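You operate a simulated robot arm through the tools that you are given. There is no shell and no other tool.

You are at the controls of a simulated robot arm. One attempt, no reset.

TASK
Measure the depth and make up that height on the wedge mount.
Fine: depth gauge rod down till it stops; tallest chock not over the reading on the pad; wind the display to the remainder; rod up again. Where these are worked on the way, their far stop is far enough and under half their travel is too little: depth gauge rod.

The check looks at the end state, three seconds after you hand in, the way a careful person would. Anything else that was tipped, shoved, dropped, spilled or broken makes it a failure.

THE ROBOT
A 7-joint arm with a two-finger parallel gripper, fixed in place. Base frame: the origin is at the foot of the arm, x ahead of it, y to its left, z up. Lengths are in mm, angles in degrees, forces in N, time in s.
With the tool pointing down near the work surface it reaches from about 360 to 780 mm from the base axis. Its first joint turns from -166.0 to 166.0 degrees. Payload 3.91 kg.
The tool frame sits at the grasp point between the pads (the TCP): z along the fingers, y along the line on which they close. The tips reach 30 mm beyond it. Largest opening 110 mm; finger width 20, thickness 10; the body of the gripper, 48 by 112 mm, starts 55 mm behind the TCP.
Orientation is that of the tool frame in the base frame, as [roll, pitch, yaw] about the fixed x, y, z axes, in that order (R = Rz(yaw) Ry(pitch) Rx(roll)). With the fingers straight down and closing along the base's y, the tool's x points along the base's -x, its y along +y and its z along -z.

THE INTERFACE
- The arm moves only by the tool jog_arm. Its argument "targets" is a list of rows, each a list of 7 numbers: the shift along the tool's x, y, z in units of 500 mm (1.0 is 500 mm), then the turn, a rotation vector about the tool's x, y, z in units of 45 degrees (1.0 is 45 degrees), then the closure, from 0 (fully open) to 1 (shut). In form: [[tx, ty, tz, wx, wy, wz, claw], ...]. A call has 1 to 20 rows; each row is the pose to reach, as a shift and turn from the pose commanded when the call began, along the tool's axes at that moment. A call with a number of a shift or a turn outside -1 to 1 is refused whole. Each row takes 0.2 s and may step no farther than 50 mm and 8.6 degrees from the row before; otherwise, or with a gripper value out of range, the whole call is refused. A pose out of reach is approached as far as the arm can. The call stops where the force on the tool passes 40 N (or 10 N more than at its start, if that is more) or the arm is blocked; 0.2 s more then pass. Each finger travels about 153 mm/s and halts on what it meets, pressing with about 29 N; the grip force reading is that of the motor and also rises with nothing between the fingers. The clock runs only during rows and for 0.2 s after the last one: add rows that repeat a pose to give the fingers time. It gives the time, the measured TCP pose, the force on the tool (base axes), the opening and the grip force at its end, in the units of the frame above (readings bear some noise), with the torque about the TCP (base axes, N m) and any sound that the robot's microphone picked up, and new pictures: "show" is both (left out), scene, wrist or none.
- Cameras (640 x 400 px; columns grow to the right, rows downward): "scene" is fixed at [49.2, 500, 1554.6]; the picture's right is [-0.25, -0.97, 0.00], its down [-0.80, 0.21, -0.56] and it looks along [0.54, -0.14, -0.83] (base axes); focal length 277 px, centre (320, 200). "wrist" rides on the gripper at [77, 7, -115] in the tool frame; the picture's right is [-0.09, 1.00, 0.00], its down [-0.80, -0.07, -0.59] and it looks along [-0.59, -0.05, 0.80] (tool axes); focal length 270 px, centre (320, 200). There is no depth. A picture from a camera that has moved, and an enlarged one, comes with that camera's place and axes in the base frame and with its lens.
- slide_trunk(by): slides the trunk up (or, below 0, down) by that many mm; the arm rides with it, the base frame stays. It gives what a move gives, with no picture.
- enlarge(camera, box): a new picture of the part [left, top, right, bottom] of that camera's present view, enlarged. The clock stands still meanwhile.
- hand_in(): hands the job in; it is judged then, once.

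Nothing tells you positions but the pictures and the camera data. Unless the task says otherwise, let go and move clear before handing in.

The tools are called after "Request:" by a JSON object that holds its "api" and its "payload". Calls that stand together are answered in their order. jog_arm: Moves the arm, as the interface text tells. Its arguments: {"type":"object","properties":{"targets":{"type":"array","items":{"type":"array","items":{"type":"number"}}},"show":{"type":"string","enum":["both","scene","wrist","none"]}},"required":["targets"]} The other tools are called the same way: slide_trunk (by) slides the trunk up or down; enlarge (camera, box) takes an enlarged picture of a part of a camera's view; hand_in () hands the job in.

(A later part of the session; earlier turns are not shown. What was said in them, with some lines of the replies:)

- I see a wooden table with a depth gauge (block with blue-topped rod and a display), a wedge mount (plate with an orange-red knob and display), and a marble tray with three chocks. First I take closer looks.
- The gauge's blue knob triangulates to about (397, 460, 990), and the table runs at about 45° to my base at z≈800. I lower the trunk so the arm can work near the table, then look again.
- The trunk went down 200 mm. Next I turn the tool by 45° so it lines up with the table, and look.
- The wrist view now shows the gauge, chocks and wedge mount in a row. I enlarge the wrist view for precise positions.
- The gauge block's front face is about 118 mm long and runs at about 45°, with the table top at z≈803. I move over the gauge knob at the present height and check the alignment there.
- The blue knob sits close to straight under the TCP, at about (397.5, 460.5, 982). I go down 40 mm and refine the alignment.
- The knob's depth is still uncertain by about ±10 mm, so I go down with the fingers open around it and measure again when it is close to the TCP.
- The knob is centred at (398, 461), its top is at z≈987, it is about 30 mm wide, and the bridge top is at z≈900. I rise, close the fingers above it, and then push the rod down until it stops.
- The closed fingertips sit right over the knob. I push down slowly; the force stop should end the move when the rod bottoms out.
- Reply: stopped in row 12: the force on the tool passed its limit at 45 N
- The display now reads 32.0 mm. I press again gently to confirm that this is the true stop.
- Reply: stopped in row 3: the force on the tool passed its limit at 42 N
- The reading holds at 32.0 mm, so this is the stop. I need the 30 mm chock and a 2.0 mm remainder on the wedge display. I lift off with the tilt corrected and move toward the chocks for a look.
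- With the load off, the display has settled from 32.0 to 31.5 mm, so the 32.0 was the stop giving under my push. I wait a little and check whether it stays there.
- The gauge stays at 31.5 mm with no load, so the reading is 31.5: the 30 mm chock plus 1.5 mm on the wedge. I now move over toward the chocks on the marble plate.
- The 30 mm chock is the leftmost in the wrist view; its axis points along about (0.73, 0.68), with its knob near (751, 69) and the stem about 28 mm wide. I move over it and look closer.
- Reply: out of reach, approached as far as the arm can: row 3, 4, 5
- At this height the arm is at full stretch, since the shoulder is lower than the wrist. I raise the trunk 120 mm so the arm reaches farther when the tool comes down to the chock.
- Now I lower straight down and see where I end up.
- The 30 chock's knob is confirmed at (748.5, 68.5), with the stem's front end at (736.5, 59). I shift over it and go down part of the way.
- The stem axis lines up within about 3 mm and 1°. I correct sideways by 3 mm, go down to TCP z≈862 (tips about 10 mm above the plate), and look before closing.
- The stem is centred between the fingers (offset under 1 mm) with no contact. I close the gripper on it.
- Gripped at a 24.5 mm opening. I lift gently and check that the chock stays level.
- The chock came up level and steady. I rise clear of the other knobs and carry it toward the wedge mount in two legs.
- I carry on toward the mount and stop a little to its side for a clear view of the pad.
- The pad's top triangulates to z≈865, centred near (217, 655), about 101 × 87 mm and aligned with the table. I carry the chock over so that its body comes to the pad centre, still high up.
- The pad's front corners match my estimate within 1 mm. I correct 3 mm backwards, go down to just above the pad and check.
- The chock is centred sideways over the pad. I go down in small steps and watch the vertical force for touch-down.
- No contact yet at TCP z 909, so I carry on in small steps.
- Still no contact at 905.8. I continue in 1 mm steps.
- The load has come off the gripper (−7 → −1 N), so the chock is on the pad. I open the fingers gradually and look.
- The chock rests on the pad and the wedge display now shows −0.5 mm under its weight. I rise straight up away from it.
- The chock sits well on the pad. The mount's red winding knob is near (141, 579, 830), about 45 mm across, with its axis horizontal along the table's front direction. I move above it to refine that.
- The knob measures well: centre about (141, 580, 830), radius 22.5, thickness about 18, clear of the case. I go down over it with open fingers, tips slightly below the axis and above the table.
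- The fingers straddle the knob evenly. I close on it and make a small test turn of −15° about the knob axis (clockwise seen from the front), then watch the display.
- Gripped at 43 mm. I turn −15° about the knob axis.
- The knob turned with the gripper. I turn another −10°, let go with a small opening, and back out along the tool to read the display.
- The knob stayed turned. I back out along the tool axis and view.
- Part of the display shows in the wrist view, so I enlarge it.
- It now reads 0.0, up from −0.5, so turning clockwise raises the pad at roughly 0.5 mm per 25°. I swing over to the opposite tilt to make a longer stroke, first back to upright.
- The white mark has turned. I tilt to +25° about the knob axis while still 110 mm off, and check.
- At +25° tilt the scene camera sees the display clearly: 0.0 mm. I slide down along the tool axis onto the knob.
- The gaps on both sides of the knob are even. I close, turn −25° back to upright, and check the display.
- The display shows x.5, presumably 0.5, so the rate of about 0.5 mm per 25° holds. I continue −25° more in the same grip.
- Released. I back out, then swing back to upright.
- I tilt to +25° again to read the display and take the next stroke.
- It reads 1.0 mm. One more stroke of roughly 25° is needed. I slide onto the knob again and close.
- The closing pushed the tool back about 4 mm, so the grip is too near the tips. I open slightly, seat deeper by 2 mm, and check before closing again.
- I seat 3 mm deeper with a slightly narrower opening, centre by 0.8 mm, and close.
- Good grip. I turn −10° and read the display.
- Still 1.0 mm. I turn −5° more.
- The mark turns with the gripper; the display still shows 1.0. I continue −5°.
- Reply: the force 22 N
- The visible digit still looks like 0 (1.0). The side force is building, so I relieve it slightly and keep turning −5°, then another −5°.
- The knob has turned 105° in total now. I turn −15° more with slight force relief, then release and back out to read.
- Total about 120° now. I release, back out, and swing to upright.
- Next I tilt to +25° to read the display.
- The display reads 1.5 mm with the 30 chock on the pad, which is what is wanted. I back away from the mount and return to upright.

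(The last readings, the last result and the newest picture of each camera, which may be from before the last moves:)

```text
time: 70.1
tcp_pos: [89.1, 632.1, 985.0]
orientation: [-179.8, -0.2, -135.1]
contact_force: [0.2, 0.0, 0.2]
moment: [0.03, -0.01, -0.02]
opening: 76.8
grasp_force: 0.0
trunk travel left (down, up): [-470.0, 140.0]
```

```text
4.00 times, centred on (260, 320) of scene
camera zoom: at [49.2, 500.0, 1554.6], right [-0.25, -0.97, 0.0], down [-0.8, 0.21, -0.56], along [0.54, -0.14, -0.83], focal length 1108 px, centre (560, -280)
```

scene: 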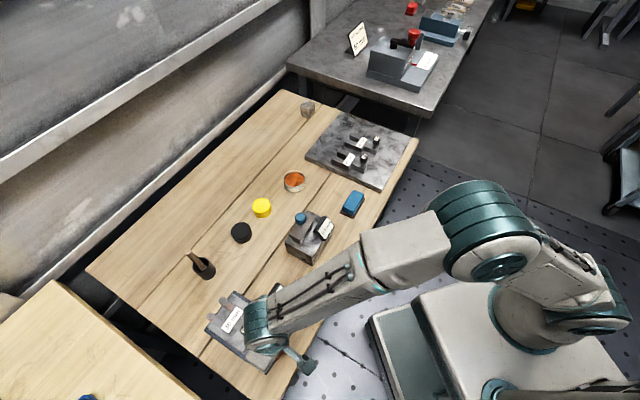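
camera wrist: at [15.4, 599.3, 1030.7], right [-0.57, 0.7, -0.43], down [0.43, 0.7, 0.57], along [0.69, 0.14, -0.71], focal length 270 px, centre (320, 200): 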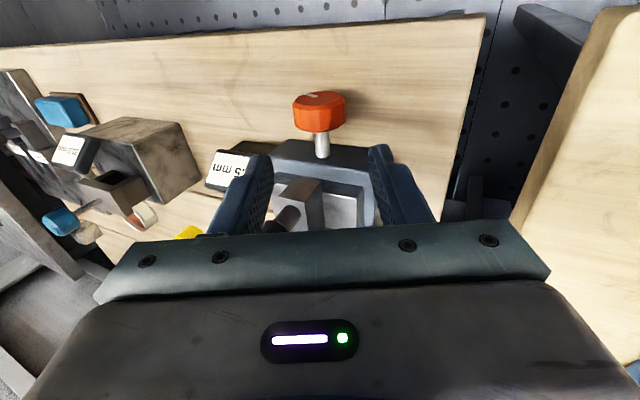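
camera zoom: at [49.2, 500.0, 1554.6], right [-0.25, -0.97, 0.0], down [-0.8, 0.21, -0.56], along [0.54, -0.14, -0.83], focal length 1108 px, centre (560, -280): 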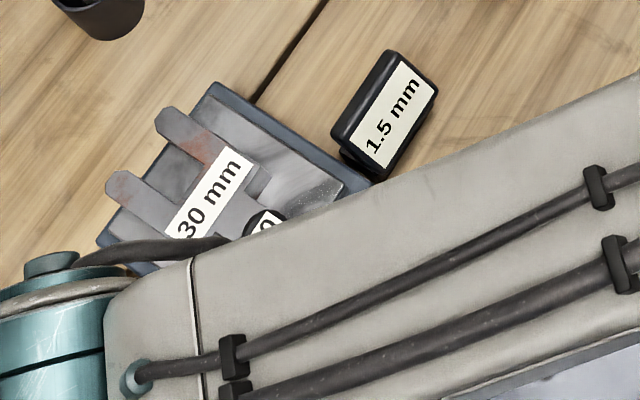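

It still reads 1.5 mm. I rise and move across to above the gauge knob.

Request:
{"api": "jog_arm", "payload": {"targets": [[0, 0, -0.095, 0, 0, 0, 0.3], [0, 0, -0.19, 0, 0, 0, 0.3], [-0.0244, -0.0849, -0.19, 0, 0, 0, 0.3], [-0.0487, -0.1697, -0.19, 0, 0, 0, 0.3], [-0.0731, -0.2546, -0.19, 0, 0, 0, 0.3], [-0.0975, -0.3394, -0.19, 0, 0, 0, 0.3], [-0.1218, -0.4243, -0.19, 0, 0, 0, 0.3], [-0.1462, -0.5091, -0.19, 0, 0, 0, 0.3], [-0.1705, -0.594, -0.19, 0, 0, 0, 0.3], [-0.1949, -0.6788, -0.19, 0, 0, 0, 0.3], [-0.1949, -0.6788, -0.19, 0, 0, 0, 0.3]], "show": "both"}}

Request:
{"api": "enlarge", "payload": {"camera": "wrist", "box": [220, 0, 420, 160]}}

Request:
{"api": "enlarge", "payload": {"camera": "scene", "box": [200, 270, 320, 370]}}

```text
time: 72.5
tcp_pos: [398.6, 462.8, 1076.8]
orientation: [-179.9, -0.2, -135.0]
contact_force: [0.4, 1.4, 0.5]
moment: [-0.01, 0.0, 0.0]
opening: 77.1
grasp_force: 0.1
trunk travel left (down, up): [-470.0, 140.0]
camera wrist: at [340.2, 413.5, 1192.6], right [-0.64, 0.77, 0.0], down [0.62, 0.52, 0.59], along [0.45, 0.38, -0.81], focal length 270 px, centre (320, 200)
```

scene: 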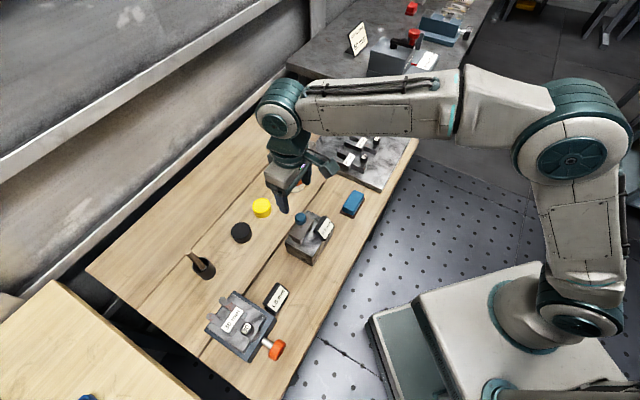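
wrist: 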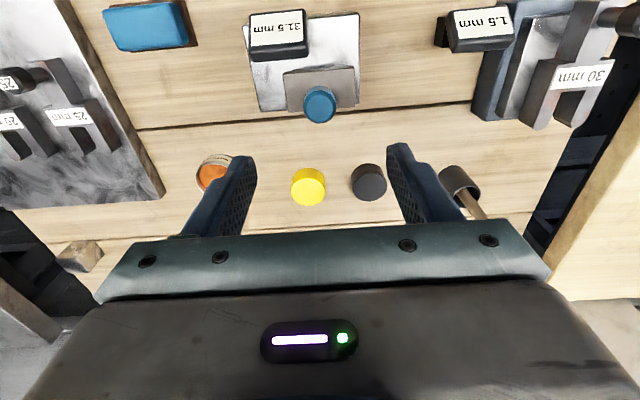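

```text
2.50 times, centred on (320, 80) of wrist
camera zoom: at [340.2, 413.5, 1192.6], right [-0.64, 0.77, 0.0], down [0.62, 0.52, 0.59], along [0.45, 0.38, -0.81], focal length 676 px, centre (320, 500)
```

zoom: 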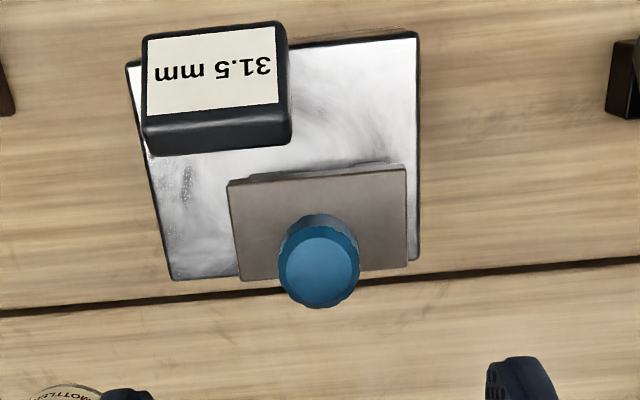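

```text
4.00 times, centred on (260, 320) of scene
camera zoom: at [49.2, 500.0, 1554.6], right [-0.25, -0.97, 0.0], down [-0.8, 0.21, -0.56], along [0.54, -0.14, -0.83], focal length 1108 px, centre (560, -280)
```

zoom: 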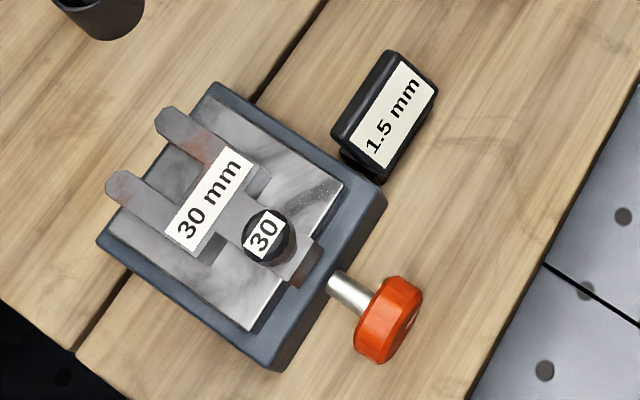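

Gauge 31.5, wedge 1.5 with the chock in place. I go down with open fingers around the gauge knob.

Request:
{"api": "jog_arm", "payload": {"targets": [[0, 0, 0.05, 0, 0, 0, 0.3], [0, 0, 0.1, 0, 0, 0, 0.3], [0, 0, 0.15, 0, 0, 0, 0.3], [0, 0, 0.19, 0, 0, 0, 0.3], [0, 0, 0.19, 0, 0, 0, 0.3]], "show": "wrist"}}

Request:
{"api": "enlarge", "payload": {"camera": "wrist", "box": [200, 60, 440, 240]}}

Request:
{"api": "enlarge", "payload": {"camera": "scene", "box": [260, 170, 360, 270]}}

```text
time: 73.7
tcp_pos: [399.4, 461.3, 984.4]
orientation: [-179.8, -0.2, -135.1]
contact_force: [0.1, -0.6, -0.4]
moment: [-0.02, -0.01, 0.04]
opening: 76.9
grasp_force: 0.0
trunk travel left (down, up): [-470.0, 140.0]
camera wrist: at [339.8, 411.6, 1099.8], right [-0.64, 0.77, 0.0], down [0.62, 0.52, 0.59], along [0.46, 0.38, -0.81], focal length 270 px, centre (320, 200)
```

wrist: 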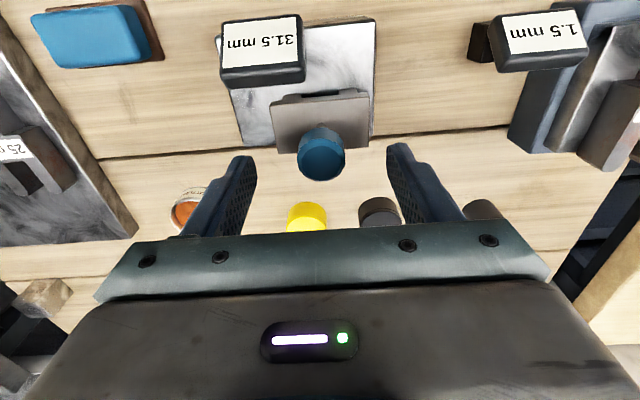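

```text
2.22 times, centred on (320, 150) of wrist
camera zoom: at [339.8, 411.6, 1099.8], right [-0.64, 0.77, 0.0], down [0.62, 0.52, 0.59], along [0.46, 0.38, -0.81], focal length 601 px, centre (320, 311)
```

zoom: 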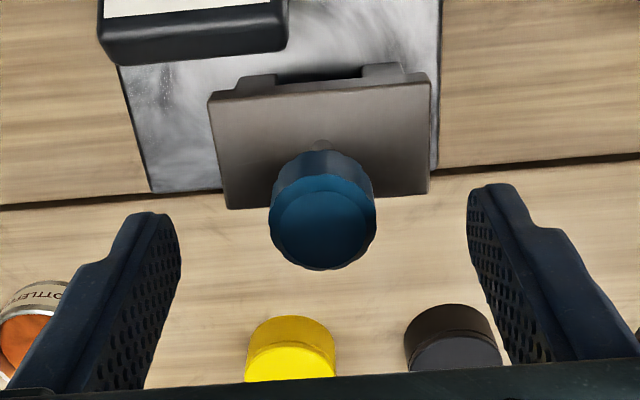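

```text
4.00 times, centred on (310, 220) of scene
camera zoom: at [49.2, 500.0, 1554.6], right [-0.25, -0.97, 0.0], down [-0.8, 0.21, -0.56], along [0.54, -0.14, -0.83], focal length 1108 px, centre (360, 120)
```

zoom: 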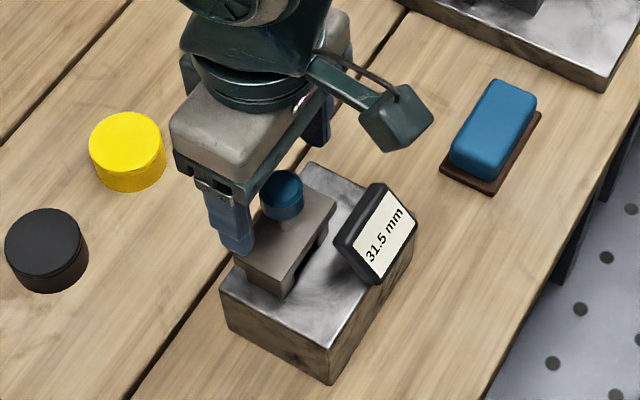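

The knob is centred between the fingers. I go down 19 mm more, well above the bridge, and close on it.

Request:
{"api": "jog_arm", "payload": {"targets": [[0, 0.001, 0.02, 0, 0, 0, 0.3], [0, 0.001, 0.038, 0, 0, 0, 0.3], [0, 0.001, 0.038, 0, 0, 0, 0.5], [0, 0.001, 0.038, 0, 0, 0, 0.7], [0, 0.001, 0.038, 0, 0, 0, 1], [0, 0.001, 0.038, 0, 0, 0, 1]], "show": "wrist"}}

Request:
{"api": "enlarge", "payload": {"camera": "wrist", "box": [200, 60, 440, 240]}}

Request:
{"api": "enlarge", "payload": {"camera": "scene", "box": [260, 170, 360, 270]}}

```text
time: 75.1
tcp_pos: [397.7, 460.7, 965.7]
orientation: [-179.9, -0.2, -135.0]
contact_force: [-1.6, 1.1, -0.7]
moment: [0.27, 0.28, 0.04]
opening: 27.3
grasp_force: 44.6
trunk travel left (down, up): [-470.0, 140.0]
camera wrist: at [338.8, 411.8, 1080.7], right [-0.64, 0.77, 0.0], down [0.62, 0.52, 0.59], along [0.46, 0.38, -0.81], focal length 270 px, centre (320, 200)
```

wrist: 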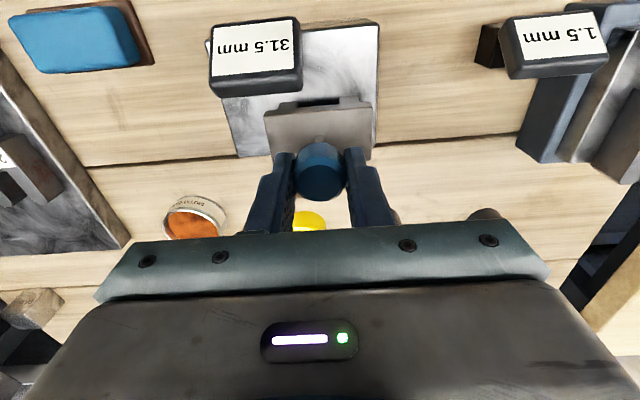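

```text
2.22 times, centred on (320, 150) of wrist
camera zoom: at [338.8, 411.8, 1080.7], right [-0.64, 0.77, 0.0], down [0.62, 0.52, 0.59], along [0.46, 0.38, -0.81], focal length 601 px, centre (320, 311)
```

zoom: 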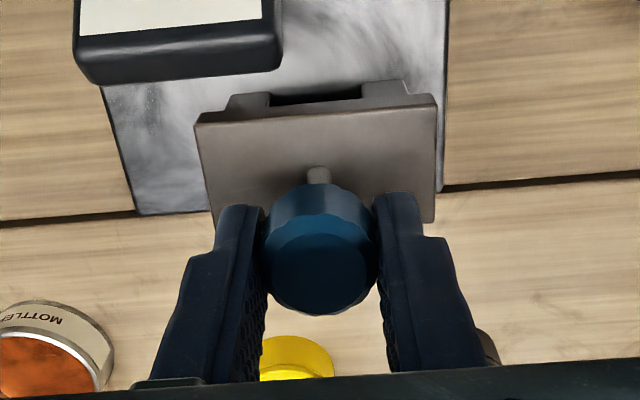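

```text
4.00 times, centred on (310, 220) of scene
camera zoom: at [49.2, 500.0, 1554.6], right [-0.25, -0.97, 0.0], down [-0.8, 0.21, -0.56], along [0.54, -0.14, -0.83], focal length 1108 px, centre (360, 120)
```

zoom: 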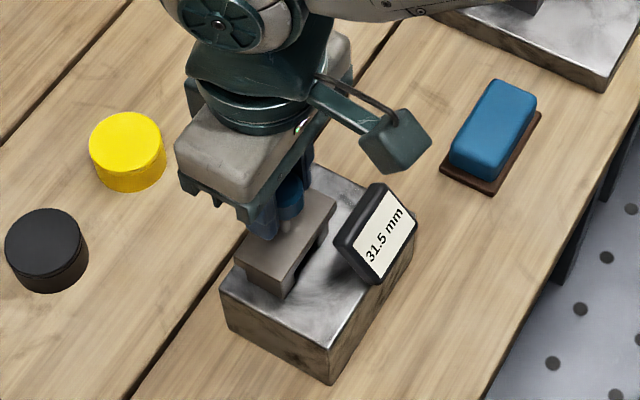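

Gripped at 27 mm. I pull the rod up about 29 mm slowly.

Request:
{"api": "jog_arm", "payload": {"targets": [[0, 0, -0.008, 0, 0, 0, 1], [0, 0, -0.016, 0, 0, 0, 1], [0, 0, -0.024, 0, 0, 0, 1], [0, 0, -0.032, 0, 0, 0, 1], [0, 0, -0.04, 0, 0, 0, 1], [0, 0, -0.048, 0, 0, 0, 1], [0, 0, -0.054, 0, 0, 0, 1], [0, 0, -0.058, 0, 0, 0, 1], [0, 0, -0.058, 0, 0, 0, 1]], "show": "wrist"}}

Request:
{"api": "enlarge", "payload": {"camera": "wrist", "box": [200, 0, 440, 180]}}

Request:
{"api": "enlarge", "payload": {"camera": "scene", "box": [260, 170, 360, 270]}}

```text
time: 77.1
tcp_pos: [397.9, 462.2, 994.4]
orientation: [-179.9, -0.1, -135.1]
contact_force: [-3.1, -3.8, -1.0]
moment: [-0.22, 0.67, 0.04]
opening: 26.9
grasp_force: 45.5
trunk travel left (down, up): [-470.0, 140.0]
camera wrist: at [338.7, 412.0, 1109.3], right [-0.64, 0.77, 0.0], down [0.62, 0.52, 0.59], along [0.46, 0.38, -0.81], focal length 270 px, centre (320, 200)
```

wrist: 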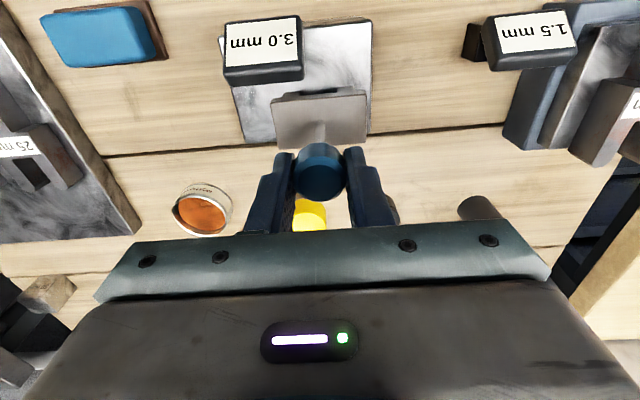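

```text
2.22 times, centred on (320, 90) of wrist
camera zoom: at [338.7, 412.0, 1109.3], right [-0.64, 0.77, 0.0], down [0.62, 0.52, 0.59], along [0.46, 0.38, -0.81], focal length 601 px, centre (320, 444)
```

zoom: 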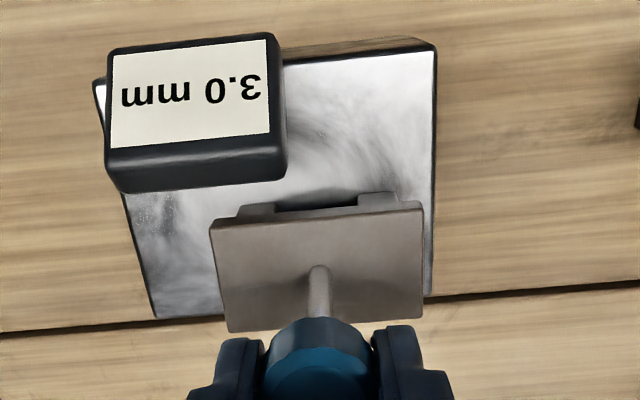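

```text
4.00 times, centred on (310, 220) of scene
camera zoom: at [49.2, 500.0, 1554.6], right [-0.25, -0.97, 0.0], down [-0.8, 0.21, -0.56], along [0.54, -0.14, -0.83], focal length 1108 px, centre (360, 120)
```

zoom: 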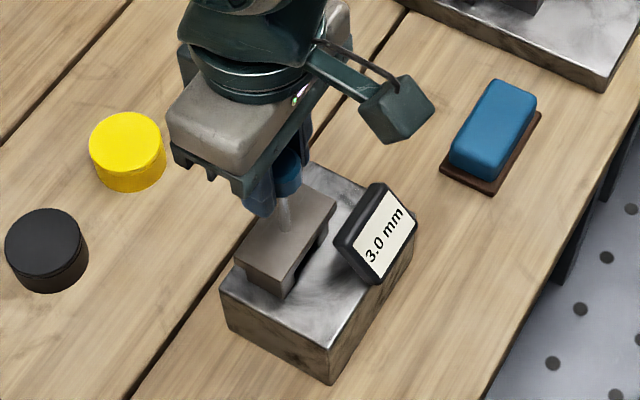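

It reads 3.0 mm. I lift the last 3 mm gently.

Request:
{"api": "jog_arm", "payload": {"targets": [[0, 0, -0.002, 0, 0, 0, 1], [0, 0, -0.004, 0, 0, 0, 1], [0, 0, -0.005, 0, 0, 0, 1], [0, 0, -0.006, 0, 0, 0, 1], [0, 0, -0.0064, 0, 0, 0, 1], [0, 0, -0.0064, 0, 0, 0, 1]], "show": "none"}}

Request:
{"api": "enlarge", "payload": {"camera": "scene", "box": [260, 170, 360, 270]}}

```text
time: 78.5
tcp_pos: [397.4, 461.6, 996.6]
orientation: [-179.8, -0.3, -135.1]
contact_force: [-1.5, -3.1, -5.5]
moment: [0.63, -0.11, -0.07]
opening: 27.2
grasp_force: 45.6
trunk travel left (down, up): [-470.0, 140.0]
```

```text
4.00 times, centred on (310, 220) of scene
camera zoom: at [49.2, 500.0, 1554.6], right [-0.25, -0.97, 0.0], down [-0.8, 0.21, -0.56], along [0.54, -0.14, -0.83], focal length 1108 px, centre (360, 120)
```

zoom: 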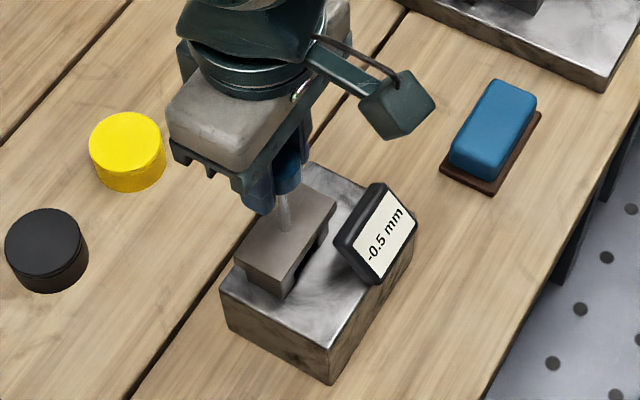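

It is at the upper stop (−0.5 under a slight pull). I ease down half a millimetre, open, and rise clear.

Request:
{"api": "jog_arm", "payload": {"targets": [[0, 0, 0.001, 0, 0, 0, 1], [0, 0, 0.001, 0, 0, 0, 1], [0, 0, 0.001, 0, 0, 0, 0.7], [0, 0, 0.001, 0, 0, 0, 0.5], [0, 0, 0.001, 0, 0, 0, 0.3], [0, 0, 0.001, 0, 0, 0, 0.3]], "show": "wrist"}}

Request:
{"api": "enlarge", "payload": {"camera": "scene", "box": [260, 170, 360, 270]}}

```text
time: 79.9
tcp_pos: [397.6, 461.7, 997.0]
orientation: [-179.9, -0.1, -135.1]
contact_force: [0.4, -0.6, -0.2]
moment: [0.01, -0.01, -0.03]
opening: 77.0
grasp_force: 0.1
trunk travel left (down, up): [-470.0, 140.0]
camera wrist: at [338.6, 412.0, 1112.3], right [-0.64, 0.77, 0.0], down [0.62, 0.52, 0.59], along [0.46, 0.38, -0.81], focal length 270 px, centre (320, 200)
```

wrist: 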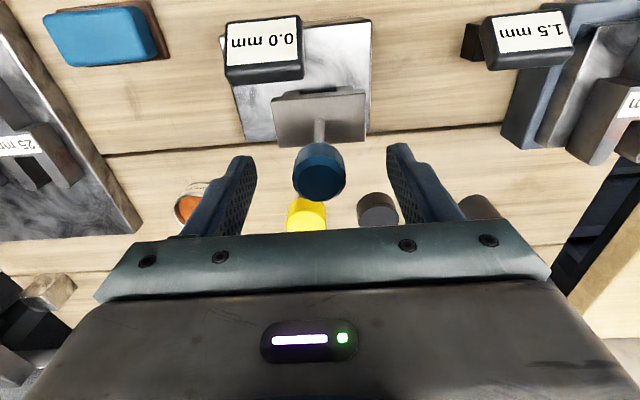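

```text
4.00 times, centred on (310, 220) of scene
camera zoom: at [49.2, 500.0, 1554.6], right [-0.25, -0.97, 0.0], down [-0.8, 0.21, -0.56], along [0.54, -0.14, -0.83], focal length 1108 px, centre (360, 120)
```

zoom: 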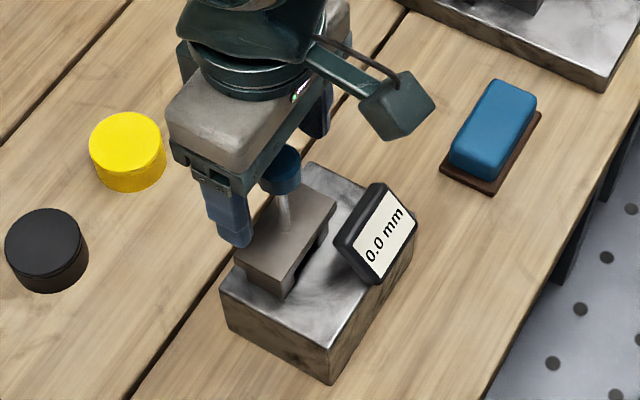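

The gauge reads 0.0 with the rod up, and the wedge reads 1.5. I rise clear and do a final check of everything.

Request:
{"api": "jog_arm", "payload": {"targets": [[0, 0, -0.06, 0, 0, 0, 0.3], [0, 0, -0.15, 0, 0, 0, 0.3], [0, 0, -0.24, 0, 0, 0, 0.3], [0.08, -0.04, -0.26, 0, 0, 0, 0.3], [0.16, -0.08, -0.28, 0, 0, 0, 0.3], [0.24, -0.12, -0.28, 0, 0, 0, 0.3], [0.32, -0.16, -0.28, 0, 0, 0, 0.3], [0.32, -0.16, -0.28, 0, 0, 0, 0.3]], "show": "both"}}

Request:
{"api": "enlarge", "payload": {"camera": "scene", "box": [190, 260, 310, 370]}}

Request:
{"api": "enlarge", "payload": {"camera": "scene", "box": [220, 90, 430, 270]}}

```text
time: 81.7
tcp_pos: [341.2, 291.6, 1140.8]
orientation: [-179.8, -0.2, -135.1]
contact_force: [0.2, -0.3, -0.2]
moment: [0.0, -0.03, -0.03]
opening: 77.0
grasp_force: 0.0
trunk travel left (down, up): [-470.0, 140.0]
camera wrist: at [281.4, 241.7, 1255.7], right [-0.64, 0.77, 0.0], down [0.62, 0.52, 0.59], along [0.46, 0.38, -0.81], focal length 270 px, centre (320, 200)
```

scene: 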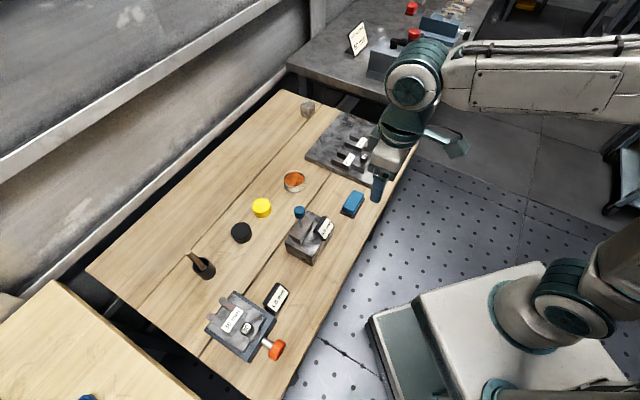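
wrist: 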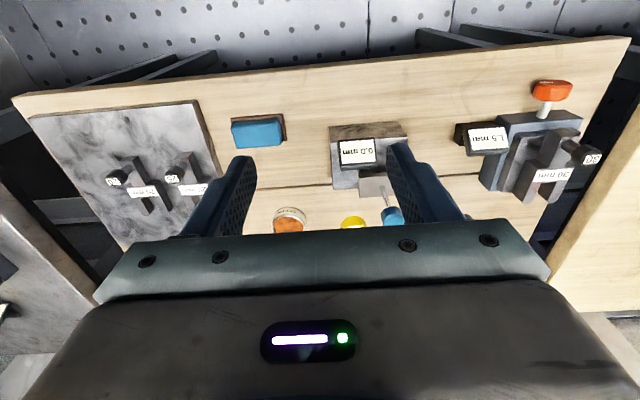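

```text
3.64 times, centred on (250, 315) of scene
camera zoom: at [49.2, 500.0, 1554.6], right [-0.25, -0.97, 0.0], down [-0.8, 0.21, -0.56], along [0.54, -0.14, -0.83], focal length 1007 px, centre (574, -218)
```

zoom: 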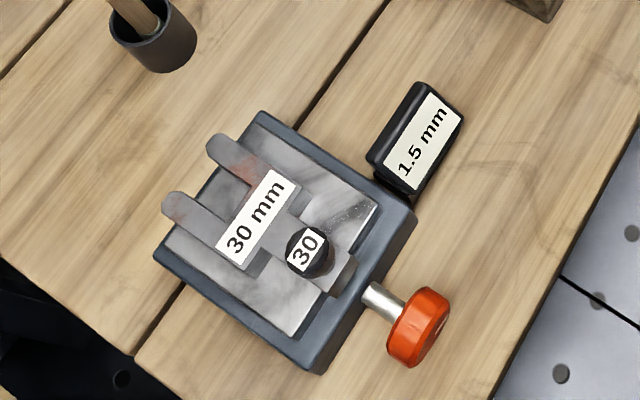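

```text
2.22 times, centred on (325, 180) of scene
camera zoom: at [49.2, 500.0, 1554.6], right [-0.25, -0.97, 0.0], down [-0.8, 0.21, -0.56], along [0.54, -0.14, -0.83], focal length 615 px, centre (309, 244)
```

zoom: 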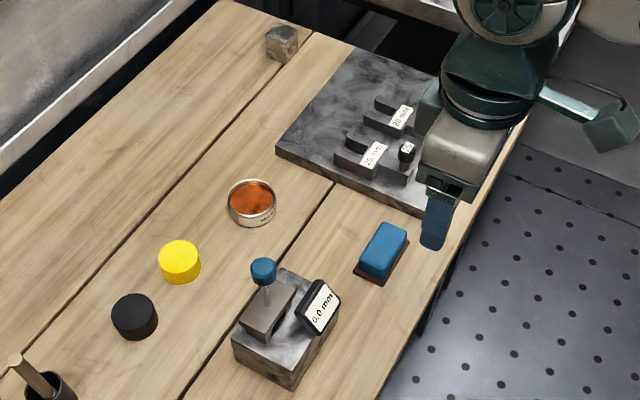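

Final state: the 30 mm chock is on the pad, the wedge display reads 1.5 mm, and the gauge rod is up at 0.0. The gripper is open and clear, and nothing else has moved, so I hand in.

Request:
{"api": "hand_in", "payload": {}}

```text
The job is handed in.
```

I measured the depth and made it up on the wedge mount, then handed the job in; no verdict has come back yet.

- **Depth reading:** 31.5 mm with the rod resting at its stop. It showed 32.0 mm while I was pressing down, then settled to 31.5 mm and held there once I let go, so I used 31.5 mm.
- **Chock:** the 30 mm chock is on the pad, centred to within about 6 mm. It is longer than the pad, so it hangs over slightly at the front and back.
- **Wedge display:** wound to 1.5 mm with the chock on the pad, making up 31.5 mm. The display moves in 0.5 mm steps; by my estimate the true setting is within about 0.15 mm of 1.5 mm.
- **Gauge rod:** pulled back up to its top stop; the gauge reads 0.0 mm.

The gripper is open and clear. In the last pictures I saw nothing else moved or tipped.
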